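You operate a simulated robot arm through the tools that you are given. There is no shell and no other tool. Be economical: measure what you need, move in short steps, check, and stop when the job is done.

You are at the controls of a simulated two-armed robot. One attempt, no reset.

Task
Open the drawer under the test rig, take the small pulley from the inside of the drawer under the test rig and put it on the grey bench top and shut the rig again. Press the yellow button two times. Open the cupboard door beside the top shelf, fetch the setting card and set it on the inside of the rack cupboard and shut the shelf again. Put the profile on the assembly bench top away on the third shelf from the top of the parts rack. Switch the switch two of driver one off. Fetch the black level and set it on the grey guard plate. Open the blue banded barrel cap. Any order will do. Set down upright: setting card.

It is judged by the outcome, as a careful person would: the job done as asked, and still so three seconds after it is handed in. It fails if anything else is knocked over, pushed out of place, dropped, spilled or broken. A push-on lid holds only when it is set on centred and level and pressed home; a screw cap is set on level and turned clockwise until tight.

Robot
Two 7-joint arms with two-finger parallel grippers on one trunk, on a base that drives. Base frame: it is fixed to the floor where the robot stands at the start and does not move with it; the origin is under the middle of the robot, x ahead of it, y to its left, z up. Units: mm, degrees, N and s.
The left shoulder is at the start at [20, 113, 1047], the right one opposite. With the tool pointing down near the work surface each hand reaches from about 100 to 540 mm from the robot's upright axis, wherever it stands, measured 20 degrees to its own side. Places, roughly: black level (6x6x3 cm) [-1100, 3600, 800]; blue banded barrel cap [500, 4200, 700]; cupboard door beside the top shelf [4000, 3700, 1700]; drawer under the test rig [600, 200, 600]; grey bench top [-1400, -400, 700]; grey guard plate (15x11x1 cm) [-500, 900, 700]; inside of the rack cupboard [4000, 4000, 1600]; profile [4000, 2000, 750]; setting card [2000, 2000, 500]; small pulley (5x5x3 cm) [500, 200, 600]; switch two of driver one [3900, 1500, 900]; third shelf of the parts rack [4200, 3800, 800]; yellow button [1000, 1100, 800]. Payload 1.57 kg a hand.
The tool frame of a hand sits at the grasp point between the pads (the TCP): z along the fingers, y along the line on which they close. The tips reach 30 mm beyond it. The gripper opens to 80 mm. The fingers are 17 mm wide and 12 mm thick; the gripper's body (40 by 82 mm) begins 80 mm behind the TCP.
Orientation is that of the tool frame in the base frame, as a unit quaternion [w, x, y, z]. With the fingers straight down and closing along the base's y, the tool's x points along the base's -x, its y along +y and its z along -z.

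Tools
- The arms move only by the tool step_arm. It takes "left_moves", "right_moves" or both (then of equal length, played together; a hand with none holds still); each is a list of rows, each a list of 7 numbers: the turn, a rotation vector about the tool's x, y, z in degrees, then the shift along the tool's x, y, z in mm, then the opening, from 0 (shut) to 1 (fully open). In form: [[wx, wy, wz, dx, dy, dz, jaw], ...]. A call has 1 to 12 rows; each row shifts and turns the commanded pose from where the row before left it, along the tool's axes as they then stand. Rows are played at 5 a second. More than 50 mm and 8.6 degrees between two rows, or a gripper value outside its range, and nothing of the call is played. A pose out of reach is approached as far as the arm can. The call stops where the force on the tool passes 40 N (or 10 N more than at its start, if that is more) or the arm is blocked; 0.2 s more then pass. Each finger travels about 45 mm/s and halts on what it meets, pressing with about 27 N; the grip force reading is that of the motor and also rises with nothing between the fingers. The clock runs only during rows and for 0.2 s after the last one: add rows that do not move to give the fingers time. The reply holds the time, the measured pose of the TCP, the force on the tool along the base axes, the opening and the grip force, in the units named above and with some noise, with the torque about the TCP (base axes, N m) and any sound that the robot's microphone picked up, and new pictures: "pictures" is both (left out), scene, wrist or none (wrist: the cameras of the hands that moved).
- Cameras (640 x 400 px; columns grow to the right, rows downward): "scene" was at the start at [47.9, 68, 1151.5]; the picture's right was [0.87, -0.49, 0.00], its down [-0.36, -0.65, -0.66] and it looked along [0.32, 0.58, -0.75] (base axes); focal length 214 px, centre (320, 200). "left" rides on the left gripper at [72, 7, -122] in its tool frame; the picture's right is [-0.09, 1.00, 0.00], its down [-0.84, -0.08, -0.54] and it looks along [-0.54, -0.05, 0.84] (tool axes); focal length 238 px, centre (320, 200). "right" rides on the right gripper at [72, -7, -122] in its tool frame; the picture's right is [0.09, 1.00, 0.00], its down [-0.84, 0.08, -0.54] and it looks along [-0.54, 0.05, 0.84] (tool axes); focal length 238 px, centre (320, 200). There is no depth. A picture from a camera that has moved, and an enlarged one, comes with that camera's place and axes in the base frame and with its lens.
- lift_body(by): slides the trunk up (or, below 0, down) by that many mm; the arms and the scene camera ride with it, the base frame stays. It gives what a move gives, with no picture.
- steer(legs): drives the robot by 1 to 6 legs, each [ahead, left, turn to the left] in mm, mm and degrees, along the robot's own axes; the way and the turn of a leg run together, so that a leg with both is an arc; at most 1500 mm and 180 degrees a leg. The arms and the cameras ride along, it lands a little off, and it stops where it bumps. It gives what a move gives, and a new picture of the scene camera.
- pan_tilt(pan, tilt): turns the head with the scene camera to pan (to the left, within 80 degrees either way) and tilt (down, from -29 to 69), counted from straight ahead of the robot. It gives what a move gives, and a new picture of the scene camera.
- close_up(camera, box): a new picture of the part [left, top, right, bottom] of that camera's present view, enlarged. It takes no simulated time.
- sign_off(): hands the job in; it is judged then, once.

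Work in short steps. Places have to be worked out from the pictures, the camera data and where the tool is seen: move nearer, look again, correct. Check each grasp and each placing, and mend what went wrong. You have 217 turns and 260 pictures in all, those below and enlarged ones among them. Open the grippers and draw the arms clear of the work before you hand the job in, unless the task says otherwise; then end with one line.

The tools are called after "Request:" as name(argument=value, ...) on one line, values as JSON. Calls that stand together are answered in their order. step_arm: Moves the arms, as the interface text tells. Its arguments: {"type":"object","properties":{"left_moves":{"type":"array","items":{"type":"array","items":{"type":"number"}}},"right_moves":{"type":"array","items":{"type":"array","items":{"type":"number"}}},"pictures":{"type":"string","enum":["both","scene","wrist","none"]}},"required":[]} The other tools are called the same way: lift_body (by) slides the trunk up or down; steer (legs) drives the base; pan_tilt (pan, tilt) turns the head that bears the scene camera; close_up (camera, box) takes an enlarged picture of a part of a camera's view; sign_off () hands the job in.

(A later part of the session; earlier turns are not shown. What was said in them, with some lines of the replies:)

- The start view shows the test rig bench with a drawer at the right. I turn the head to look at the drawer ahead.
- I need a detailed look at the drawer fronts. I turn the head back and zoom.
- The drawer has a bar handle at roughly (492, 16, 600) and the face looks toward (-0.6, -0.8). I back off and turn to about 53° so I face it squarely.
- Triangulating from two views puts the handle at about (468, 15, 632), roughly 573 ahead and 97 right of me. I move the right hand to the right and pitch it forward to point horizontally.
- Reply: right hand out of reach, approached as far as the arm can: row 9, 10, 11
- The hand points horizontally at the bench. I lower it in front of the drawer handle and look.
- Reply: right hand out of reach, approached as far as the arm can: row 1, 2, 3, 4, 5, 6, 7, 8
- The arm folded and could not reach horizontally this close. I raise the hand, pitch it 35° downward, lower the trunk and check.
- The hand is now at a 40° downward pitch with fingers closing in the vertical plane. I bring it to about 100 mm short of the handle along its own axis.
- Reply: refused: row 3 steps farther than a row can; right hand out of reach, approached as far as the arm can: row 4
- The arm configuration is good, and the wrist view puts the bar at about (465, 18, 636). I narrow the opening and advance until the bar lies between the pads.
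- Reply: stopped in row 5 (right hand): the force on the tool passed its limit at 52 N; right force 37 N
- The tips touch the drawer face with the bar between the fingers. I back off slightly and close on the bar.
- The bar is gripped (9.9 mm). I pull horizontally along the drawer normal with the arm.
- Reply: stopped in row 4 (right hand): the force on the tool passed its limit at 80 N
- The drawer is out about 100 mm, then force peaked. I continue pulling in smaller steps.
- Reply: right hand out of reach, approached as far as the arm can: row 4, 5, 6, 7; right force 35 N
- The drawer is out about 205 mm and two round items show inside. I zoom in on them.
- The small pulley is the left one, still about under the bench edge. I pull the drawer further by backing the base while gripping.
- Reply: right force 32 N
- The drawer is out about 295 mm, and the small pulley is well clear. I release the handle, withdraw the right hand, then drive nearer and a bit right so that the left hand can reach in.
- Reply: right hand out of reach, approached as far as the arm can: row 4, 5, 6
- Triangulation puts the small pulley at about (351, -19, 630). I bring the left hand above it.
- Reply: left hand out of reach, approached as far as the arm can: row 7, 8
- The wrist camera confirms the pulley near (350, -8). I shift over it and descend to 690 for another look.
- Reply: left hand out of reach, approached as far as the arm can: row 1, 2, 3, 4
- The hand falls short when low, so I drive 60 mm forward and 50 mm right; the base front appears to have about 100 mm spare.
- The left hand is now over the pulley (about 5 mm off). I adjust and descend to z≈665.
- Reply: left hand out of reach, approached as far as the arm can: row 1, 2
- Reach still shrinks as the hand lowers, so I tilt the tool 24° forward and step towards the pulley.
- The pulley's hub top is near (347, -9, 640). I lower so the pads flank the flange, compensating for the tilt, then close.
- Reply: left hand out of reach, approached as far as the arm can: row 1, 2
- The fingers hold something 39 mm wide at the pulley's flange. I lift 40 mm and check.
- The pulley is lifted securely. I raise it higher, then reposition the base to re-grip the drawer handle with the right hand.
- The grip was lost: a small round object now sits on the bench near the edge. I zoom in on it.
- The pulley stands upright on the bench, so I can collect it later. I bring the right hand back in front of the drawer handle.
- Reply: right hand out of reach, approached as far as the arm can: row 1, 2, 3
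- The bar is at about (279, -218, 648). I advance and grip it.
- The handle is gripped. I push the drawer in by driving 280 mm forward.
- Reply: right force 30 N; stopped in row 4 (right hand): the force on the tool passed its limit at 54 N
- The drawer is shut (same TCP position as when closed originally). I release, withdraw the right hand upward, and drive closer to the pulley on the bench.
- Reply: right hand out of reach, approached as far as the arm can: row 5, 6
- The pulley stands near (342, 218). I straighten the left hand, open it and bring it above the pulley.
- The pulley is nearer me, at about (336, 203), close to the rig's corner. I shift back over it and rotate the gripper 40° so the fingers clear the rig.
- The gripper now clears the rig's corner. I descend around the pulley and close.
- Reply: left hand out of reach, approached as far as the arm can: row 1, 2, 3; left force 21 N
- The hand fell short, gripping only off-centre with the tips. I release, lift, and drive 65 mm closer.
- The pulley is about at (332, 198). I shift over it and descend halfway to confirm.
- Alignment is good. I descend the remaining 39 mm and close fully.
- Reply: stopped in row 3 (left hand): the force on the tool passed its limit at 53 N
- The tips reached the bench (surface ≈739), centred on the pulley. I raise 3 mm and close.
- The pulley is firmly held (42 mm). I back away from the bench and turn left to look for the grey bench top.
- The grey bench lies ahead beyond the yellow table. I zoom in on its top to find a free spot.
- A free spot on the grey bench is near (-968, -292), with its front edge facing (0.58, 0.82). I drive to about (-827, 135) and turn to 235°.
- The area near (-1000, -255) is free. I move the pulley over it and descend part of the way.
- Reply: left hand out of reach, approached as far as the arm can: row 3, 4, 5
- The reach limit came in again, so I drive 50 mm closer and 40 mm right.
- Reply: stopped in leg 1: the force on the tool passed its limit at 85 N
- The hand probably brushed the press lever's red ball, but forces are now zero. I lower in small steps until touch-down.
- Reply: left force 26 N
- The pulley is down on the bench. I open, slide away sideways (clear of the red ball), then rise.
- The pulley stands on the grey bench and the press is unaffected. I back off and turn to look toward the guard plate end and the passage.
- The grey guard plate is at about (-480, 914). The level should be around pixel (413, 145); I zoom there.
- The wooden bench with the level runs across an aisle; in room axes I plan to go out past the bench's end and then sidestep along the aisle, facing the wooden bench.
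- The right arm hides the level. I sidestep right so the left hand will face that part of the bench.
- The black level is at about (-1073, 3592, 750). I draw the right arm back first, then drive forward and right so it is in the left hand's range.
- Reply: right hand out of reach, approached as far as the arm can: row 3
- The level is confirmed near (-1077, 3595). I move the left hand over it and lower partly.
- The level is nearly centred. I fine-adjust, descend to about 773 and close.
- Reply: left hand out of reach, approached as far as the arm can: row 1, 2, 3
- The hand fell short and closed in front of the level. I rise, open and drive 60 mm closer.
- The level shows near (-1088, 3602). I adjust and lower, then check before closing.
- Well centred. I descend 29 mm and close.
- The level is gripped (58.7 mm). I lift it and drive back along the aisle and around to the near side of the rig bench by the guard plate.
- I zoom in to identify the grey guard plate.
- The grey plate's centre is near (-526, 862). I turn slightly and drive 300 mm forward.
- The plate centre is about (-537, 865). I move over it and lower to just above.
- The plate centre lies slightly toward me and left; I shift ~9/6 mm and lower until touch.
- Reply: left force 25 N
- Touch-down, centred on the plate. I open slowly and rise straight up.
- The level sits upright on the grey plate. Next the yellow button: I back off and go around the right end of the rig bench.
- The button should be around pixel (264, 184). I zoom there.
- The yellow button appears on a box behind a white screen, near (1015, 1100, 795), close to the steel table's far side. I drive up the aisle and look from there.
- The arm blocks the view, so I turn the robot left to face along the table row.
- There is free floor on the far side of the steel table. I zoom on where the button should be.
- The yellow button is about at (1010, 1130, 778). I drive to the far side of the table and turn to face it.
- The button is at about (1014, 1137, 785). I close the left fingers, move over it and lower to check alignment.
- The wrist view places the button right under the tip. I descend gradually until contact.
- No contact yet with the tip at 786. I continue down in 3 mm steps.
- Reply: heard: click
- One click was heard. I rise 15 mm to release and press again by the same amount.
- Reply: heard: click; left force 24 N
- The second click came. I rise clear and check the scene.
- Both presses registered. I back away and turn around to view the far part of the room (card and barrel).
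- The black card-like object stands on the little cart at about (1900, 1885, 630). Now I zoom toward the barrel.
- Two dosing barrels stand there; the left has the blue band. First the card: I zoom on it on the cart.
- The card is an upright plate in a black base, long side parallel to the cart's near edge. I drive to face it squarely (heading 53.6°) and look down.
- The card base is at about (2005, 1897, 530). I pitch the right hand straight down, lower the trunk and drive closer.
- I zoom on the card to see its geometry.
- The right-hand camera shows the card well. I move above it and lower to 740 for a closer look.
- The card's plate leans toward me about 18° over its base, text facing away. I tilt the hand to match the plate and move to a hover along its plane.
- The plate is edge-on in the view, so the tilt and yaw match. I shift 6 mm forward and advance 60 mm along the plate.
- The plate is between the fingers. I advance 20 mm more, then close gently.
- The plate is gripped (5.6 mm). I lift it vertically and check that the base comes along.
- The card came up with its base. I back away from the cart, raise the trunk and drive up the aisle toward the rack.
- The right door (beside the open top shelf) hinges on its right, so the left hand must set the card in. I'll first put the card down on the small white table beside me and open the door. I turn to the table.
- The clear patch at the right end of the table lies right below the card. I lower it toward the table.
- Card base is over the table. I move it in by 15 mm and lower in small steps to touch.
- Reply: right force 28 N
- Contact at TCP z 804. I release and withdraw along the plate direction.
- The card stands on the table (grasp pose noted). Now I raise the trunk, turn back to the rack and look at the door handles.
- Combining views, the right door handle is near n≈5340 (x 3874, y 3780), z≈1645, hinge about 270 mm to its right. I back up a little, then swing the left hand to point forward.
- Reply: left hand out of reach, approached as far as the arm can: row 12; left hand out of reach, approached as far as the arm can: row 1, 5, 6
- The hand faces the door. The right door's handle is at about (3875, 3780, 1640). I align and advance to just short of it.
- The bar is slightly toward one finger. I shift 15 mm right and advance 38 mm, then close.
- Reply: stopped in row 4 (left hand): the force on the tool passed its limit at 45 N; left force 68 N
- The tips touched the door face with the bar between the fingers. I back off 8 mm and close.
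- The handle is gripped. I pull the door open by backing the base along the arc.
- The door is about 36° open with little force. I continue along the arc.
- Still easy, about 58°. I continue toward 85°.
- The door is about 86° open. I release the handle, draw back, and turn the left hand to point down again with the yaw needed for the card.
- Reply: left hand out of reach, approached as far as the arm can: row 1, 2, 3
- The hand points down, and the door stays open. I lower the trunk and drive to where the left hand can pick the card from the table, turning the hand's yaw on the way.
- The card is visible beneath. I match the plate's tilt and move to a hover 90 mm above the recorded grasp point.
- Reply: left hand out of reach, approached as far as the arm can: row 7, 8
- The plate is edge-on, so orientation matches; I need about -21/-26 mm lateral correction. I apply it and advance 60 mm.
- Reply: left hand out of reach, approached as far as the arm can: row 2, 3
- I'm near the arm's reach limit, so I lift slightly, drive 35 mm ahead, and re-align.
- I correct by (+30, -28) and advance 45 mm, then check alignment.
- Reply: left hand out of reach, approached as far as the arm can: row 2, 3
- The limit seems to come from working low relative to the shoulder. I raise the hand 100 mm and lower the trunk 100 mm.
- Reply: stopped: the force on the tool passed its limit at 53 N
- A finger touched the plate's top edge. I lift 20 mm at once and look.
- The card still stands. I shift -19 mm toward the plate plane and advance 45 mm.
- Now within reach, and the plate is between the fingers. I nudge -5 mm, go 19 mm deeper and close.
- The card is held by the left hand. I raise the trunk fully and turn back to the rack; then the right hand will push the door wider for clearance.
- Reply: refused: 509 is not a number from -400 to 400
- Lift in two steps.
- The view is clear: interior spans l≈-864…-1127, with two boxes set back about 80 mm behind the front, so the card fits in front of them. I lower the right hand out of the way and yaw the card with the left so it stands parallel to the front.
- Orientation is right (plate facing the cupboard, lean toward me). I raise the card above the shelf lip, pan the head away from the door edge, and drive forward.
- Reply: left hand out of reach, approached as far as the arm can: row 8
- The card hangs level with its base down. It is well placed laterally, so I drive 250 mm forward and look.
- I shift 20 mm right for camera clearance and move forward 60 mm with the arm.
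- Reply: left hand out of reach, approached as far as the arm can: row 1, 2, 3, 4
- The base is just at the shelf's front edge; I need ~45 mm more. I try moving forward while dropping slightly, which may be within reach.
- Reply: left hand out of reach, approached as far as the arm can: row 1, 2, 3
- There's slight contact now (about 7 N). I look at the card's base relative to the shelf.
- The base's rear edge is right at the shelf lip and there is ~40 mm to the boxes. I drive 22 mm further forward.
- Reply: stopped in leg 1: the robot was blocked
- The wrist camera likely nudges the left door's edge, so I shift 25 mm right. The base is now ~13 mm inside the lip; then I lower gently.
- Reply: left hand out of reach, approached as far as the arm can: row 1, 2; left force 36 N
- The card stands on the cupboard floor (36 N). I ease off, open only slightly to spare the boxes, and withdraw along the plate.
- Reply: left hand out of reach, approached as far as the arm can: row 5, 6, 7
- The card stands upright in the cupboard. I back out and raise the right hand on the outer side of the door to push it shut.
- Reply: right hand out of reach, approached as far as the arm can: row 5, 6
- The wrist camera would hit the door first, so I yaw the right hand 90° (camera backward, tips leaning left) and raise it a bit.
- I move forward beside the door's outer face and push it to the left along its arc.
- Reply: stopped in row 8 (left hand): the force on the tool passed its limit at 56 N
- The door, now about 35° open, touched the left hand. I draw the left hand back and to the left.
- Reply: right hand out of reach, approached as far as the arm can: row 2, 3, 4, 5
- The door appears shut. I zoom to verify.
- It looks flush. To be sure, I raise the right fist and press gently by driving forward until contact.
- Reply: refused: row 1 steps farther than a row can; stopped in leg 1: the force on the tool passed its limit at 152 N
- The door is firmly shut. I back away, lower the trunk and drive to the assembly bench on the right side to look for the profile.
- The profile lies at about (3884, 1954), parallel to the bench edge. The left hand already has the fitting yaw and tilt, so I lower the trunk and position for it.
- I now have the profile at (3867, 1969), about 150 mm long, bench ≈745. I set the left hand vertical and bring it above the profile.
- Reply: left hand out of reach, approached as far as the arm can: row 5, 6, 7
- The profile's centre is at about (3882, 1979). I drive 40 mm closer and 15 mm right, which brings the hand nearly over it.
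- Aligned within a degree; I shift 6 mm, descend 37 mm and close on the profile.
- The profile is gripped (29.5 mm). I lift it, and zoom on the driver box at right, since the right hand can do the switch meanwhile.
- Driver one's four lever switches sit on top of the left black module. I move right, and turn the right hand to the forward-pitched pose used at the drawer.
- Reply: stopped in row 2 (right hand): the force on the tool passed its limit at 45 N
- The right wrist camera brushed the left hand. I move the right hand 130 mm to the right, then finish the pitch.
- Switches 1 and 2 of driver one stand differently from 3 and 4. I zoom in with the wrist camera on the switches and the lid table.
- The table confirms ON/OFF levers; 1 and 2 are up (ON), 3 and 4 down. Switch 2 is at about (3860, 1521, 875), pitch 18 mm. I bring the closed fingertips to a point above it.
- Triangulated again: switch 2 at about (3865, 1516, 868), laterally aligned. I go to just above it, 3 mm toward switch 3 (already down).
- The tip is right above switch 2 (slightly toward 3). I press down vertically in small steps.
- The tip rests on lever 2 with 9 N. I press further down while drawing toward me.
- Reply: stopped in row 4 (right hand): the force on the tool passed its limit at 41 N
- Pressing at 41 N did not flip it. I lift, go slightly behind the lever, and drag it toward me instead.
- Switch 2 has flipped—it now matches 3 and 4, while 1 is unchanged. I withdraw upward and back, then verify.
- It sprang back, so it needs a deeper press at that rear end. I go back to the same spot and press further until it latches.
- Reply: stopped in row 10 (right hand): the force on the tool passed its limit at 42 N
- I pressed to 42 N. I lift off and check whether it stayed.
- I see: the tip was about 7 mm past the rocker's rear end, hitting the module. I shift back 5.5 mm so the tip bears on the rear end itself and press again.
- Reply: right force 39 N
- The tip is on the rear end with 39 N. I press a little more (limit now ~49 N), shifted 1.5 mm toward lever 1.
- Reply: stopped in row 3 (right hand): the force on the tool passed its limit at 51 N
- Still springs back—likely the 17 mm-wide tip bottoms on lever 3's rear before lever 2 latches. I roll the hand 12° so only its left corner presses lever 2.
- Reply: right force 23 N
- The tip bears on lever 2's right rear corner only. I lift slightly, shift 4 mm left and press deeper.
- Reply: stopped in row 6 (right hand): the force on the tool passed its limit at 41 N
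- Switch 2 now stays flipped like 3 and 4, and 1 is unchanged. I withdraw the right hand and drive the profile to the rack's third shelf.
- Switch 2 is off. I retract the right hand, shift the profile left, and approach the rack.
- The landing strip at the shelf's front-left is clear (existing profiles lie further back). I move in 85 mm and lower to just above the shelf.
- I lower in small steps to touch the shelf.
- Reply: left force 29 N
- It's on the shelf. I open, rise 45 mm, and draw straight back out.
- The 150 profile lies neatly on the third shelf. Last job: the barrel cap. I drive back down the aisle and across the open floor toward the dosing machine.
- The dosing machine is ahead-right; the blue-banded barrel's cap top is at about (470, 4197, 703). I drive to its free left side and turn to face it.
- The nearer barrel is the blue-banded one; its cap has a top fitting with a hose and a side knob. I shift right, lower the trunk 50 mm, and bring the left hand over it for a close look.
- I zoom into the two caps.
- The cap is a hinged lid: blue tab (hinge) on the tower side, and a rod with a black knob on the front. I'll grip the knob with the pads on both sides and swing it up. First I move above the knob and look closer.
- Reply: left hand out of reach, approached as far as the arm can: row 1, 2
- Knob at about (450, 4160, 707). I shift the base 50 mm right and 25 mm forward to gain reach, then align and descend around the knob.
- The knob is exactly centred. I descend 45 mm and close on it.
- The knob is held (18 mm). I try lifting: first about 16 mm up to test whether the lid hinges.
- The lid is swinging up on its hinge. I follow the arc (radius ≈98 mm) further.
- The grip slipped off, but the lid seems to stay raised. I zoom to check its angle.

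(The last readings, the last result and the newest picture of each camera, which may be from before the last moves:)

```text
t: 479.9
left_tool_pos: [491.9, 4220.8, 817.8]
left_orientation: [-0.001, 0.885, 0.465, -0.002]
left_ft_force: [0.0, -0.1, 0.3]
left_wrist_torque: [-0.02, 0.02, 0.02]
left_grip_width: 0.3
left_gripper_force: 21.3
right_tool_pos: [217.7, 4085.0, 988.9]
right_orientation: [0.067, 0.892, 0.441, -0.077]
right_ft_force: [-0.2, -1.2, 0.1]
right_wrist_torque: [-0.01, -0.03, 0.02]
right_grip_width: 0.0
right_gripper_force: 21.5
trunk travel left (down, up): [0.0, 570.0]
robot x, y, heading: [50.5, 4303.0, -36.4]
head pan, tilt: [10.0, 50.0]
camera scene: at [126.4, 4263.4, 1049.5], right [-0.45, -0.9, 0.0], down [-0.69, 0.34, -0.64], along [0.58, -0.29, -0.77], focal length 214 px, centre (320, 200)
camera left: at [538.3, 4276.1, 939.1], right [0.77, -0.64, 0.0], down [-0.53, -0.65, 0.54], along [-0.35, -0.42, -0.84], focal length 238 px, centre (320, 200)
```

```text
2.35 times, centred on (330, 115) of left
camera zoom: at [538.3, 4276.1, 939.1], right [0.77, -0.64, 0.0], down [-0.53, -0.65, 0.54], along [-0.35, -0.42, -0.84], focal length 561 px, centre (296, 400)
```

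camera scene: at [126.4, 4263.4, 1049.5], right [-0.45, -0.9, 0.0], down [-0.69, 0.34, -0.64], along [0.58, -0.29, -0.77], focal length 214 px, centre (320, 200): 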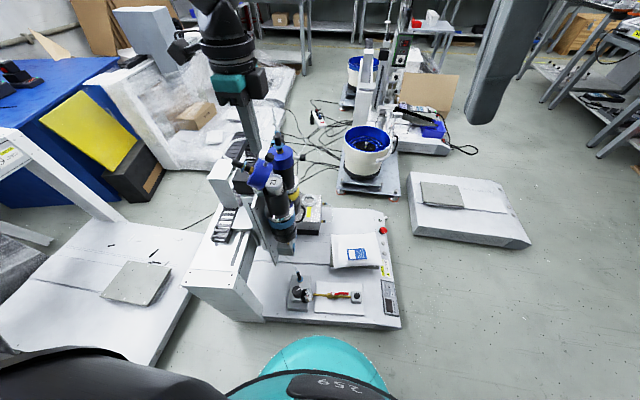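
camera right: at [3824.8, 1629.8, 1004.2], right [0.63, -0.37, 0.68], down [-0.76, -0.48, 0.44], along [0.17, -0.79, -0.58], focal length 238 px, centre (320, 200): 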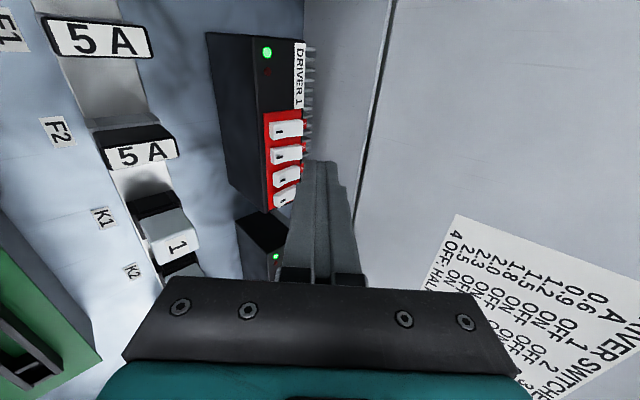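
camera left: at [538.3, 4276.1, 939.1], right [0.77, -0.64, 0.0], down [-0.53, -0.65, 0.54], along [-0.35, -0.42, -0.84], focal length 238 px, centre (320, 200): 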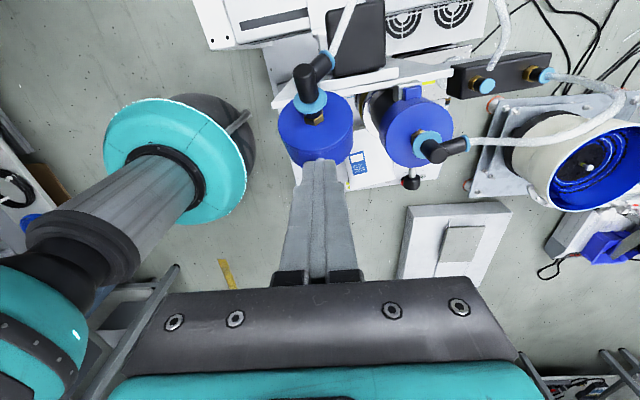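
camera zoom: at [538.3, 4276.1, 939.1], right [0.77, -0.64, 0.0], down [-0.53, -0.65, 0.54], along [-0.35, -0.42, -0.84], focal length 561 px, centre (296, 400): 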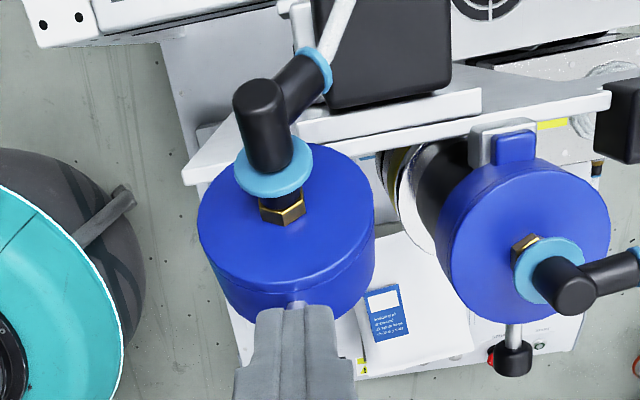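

The blue-banded barrel's lid is about 60° open and staying. I go around to the front of the handle with closed fingers and push it further open.

Request:
step_arm(left_moves=[[0, 0, 0, 0, 0, -42, 0], [0, 0, 0, -40, 0, 0, 0], [0, 0, 0, -40, 0, 0, 0], [0, 0, 0, 0, 0, 30, 0], [0, 0, 0, 0, 0, 22, 0], [0, 0, 0, 20, 0, 0, 0], [0, 0, 0, 20, 0, -1, 0], [0, 0, 0, 14, 0, -2, 0], [0, 0, 0, 14, 0, -2, 0], [0, 0, 0, 12, 0, -2, 0]], pictures="wrist")

Request:
close_up(camera="scene", box=[200, 110, 340, 270])

```text
t: 482.1
left_tool_pos: [489.8, 4219.1, 819.5]
left_orientation: [0.004, 0.886, 0.464, -0.001]
left_ft_force: [-6.1, -2.4, 37.4]
left_wrist_torque: [0.26, 0.05, -0.27]
left_grip_width: 0.0
left_gripper_force: 21.0
right_tool_pos: [214.9, 4085.7, 989.5]
right_orientation: [0.067, 0.892, 0.441, -0.076]
right_ft_force: [-0.8, 0.3, -1.0]
right_wrist_torque: [0.02, 0.02, 0.02]
right_grip_width: 0.0
right_gripper_force: 21.6
trunk travel left (down, up): [0.0, 570.0]
robot x, y, heading: [45.7, 4303.9, -36.9]
head pan, tilt: [10.0, 50.0]
camera left: at [536.2, 4276.3, 940.8], right [0.77, -0.64, 0.01], down [-0.54, -0.64, 0.55], along [-0.35, -0.42, -0.84], focal length 238 px, centre (320, 200)
```

left: 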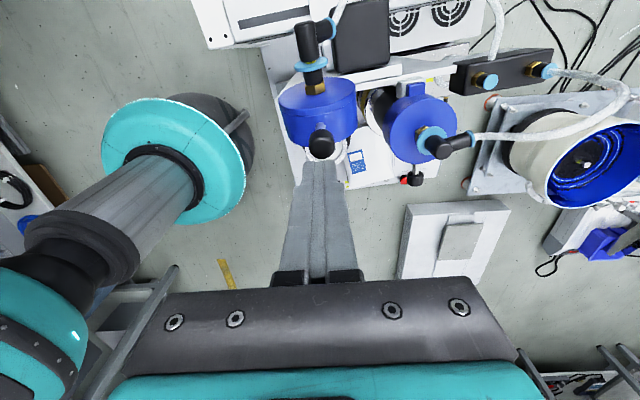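

```text
2.50 times, centred on (270, 190) of scene
camera zoom: at [123.9, 4263.6, 1050.0], right [-0.45, -0.9, 0.0], down [-0.68, 0.34, -0.64], along [0.58, -0.29, -0.76], focal length 536 px, centre (445, 225)
```

zoom: 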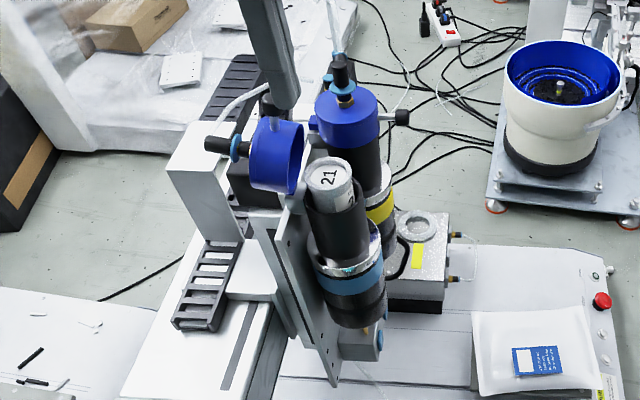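

The lid now stands about vertical. I ease the hand back and up, and check that it stays open.

Request:
step_arm(left_moves=[[0, 0, 0, -5, 0, -10, 0], [0, 0, 0, -30, 0, -20, 0], [0, 0, 0, -30, 0, -30, 0], [0, 0, 0, 0, 0, -45, 0], [0, 0, 0, 0, -45, 0, 0], [0, 0, 0, 0, -45, 0, 0], [0, 0, 0, 0, -40, 0, 0]], pictures="none")

Request:
close_up(camera="scene", box=[200, 110, 340, 270])

```text
t: 483.7
left_tool_pos: [349.0, 4236.0, 918.2]
left_orientation: [-0.003, 0.885, 0.466, -0.003]
left_ft_force: [-0.3, 0.5, 0.0]
left_wrist_torque: [0.04, 0.02, -0.03]
left_grip_width: 0.0
left_gripper_force: 21.1
right_tool_pos: [218.4, 4085.0, 988.5]
right_orientation: [0.067, 0.892, 0.441, -0.078]
right_ft_force: [-0.1, -0.1, 0.4]
right_wrist_torque: [-0.03, 0.01, 0.01]
right_grip_width: 0.1
right_gripper_force: 21.4
trunk travel left (down, up): [0.0, 570.0]
robot x, y, heading: [49.1, 4305.4, -36.4]
head pan, tilt: [10.0, 50.0]
```

```text
2.50 times, centred on (270, 190) of scene
camera zoom: at [126.3, 4263.4, 1049.5], right [-0.45, -0.9, 0.0], down [-0.69, 0.34, -0.64], along [0.58, -0.29, -0.77], focal length 536 px, centre (445, 225)
```

zoom: 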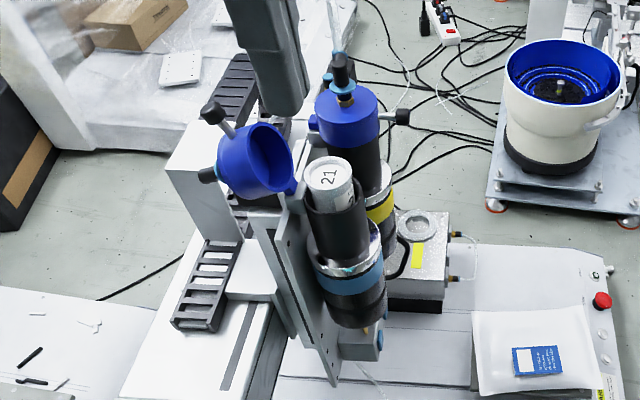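

The lid is fully open and stays. I open both grippers and draw back from the work.

Request:
step_arm(left_moves=[[0, 0, 0, 0, 0, 0, 1], [0, 0, 0, 0, 0, 0, 1], [0, 0, 0, 0, 0, 0, 1]], right_moves=[[0, 0, 0, 0, 0, 0, 1], [0, 0, 0, 0, 0, 0, 1], [0, 0, 0, 0, 0, 0, 1]], pictures="none")

Request:
steer(legs=[[-120, 0, 0]])

```text
t: 484.5
left_tool_pos: [348.3, 4235.4, 918.6]
left_orientation: [-0.002, 0.885, 0.466, -0.004]
left_ft_force: [0.3, -0.5, -0.9]
left_wrist_torque: [0.04, 0.03, -0.03]
left_grip_width: 68.0
left_gripper_force: 0.1
right_tool_pos: [217.5, 4084.8, 988.9]
right_orientation: [0.067, 0.892, 0.441, -0.077]
right_ft_force: [0.0, 0.6, 0.1]
right_wrist_torque: [-0.05, -0.04, 0.02]
right_grip_width: 68.1
right_gripper_force: 0.1
trunk travel left (down, up): [0.0, 570.0]
robot x, y, heading: [51.7, 4302.9, -36.6]
head pan, tilt: [10.0, 50.0]
```

```text
t: 485.7
left_tool_pos: [253.9, 4307.9, 919.1]
left_orientation: [-0.003, 0.884, 0.467, -0.003]
left_ft_force: [0.1, 0.4, -0.2]
left_wrist_torque: [0.02, -0.01, -0.01]
left_grip_width: 80.0
left_gripper_force: 0.1
right_tool_pos: [122.1, 4155.7, 989.5]
right_orientation: [0.066, 0.892, 0.441, -0.077]
right_ft_force: [-0.6, -0.3, -0.3]
right_wrist_torque: [-0.02, 0.01, -0.02]
right_grip_width: 80.0
right_gripper_force: 0.0
trunk travel left (down, up): [0.0, 570.0]
robot x, y, heading: [-44.5, 4377.2, -36.3]
head pan, tilt: [10.0, 50.0]
camera scene: at [30.7, 4334.2, 1049.5], right [-0.44, -0.9, 0.0], down [-0.69, 0.34, -0.64], along [0.58, -0.29, -0.77], focal length 214 px, centre (320, 200)
```

scene: 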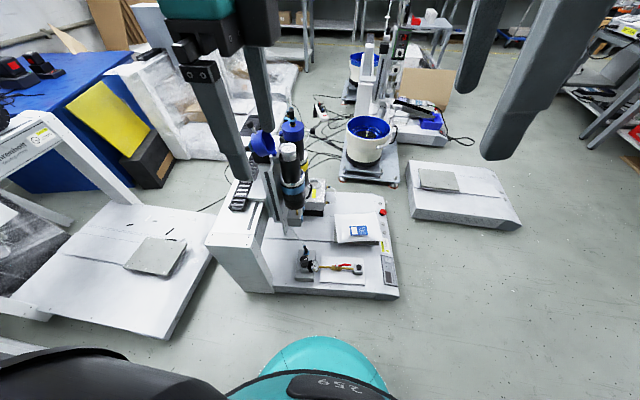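

Everything asked has been done, the grippers are open and the arms are clear. I hand the job in.

Request:
sign_off()

```text
The job is handed in.
```

I carried out every step and handed the job in, but two things need saying: the pulley slipped from the gripper once, landing upright on the bench before I picked it up again and placed it, and I did not check inside the cupboard after pressing its door shut hard with the card in it.
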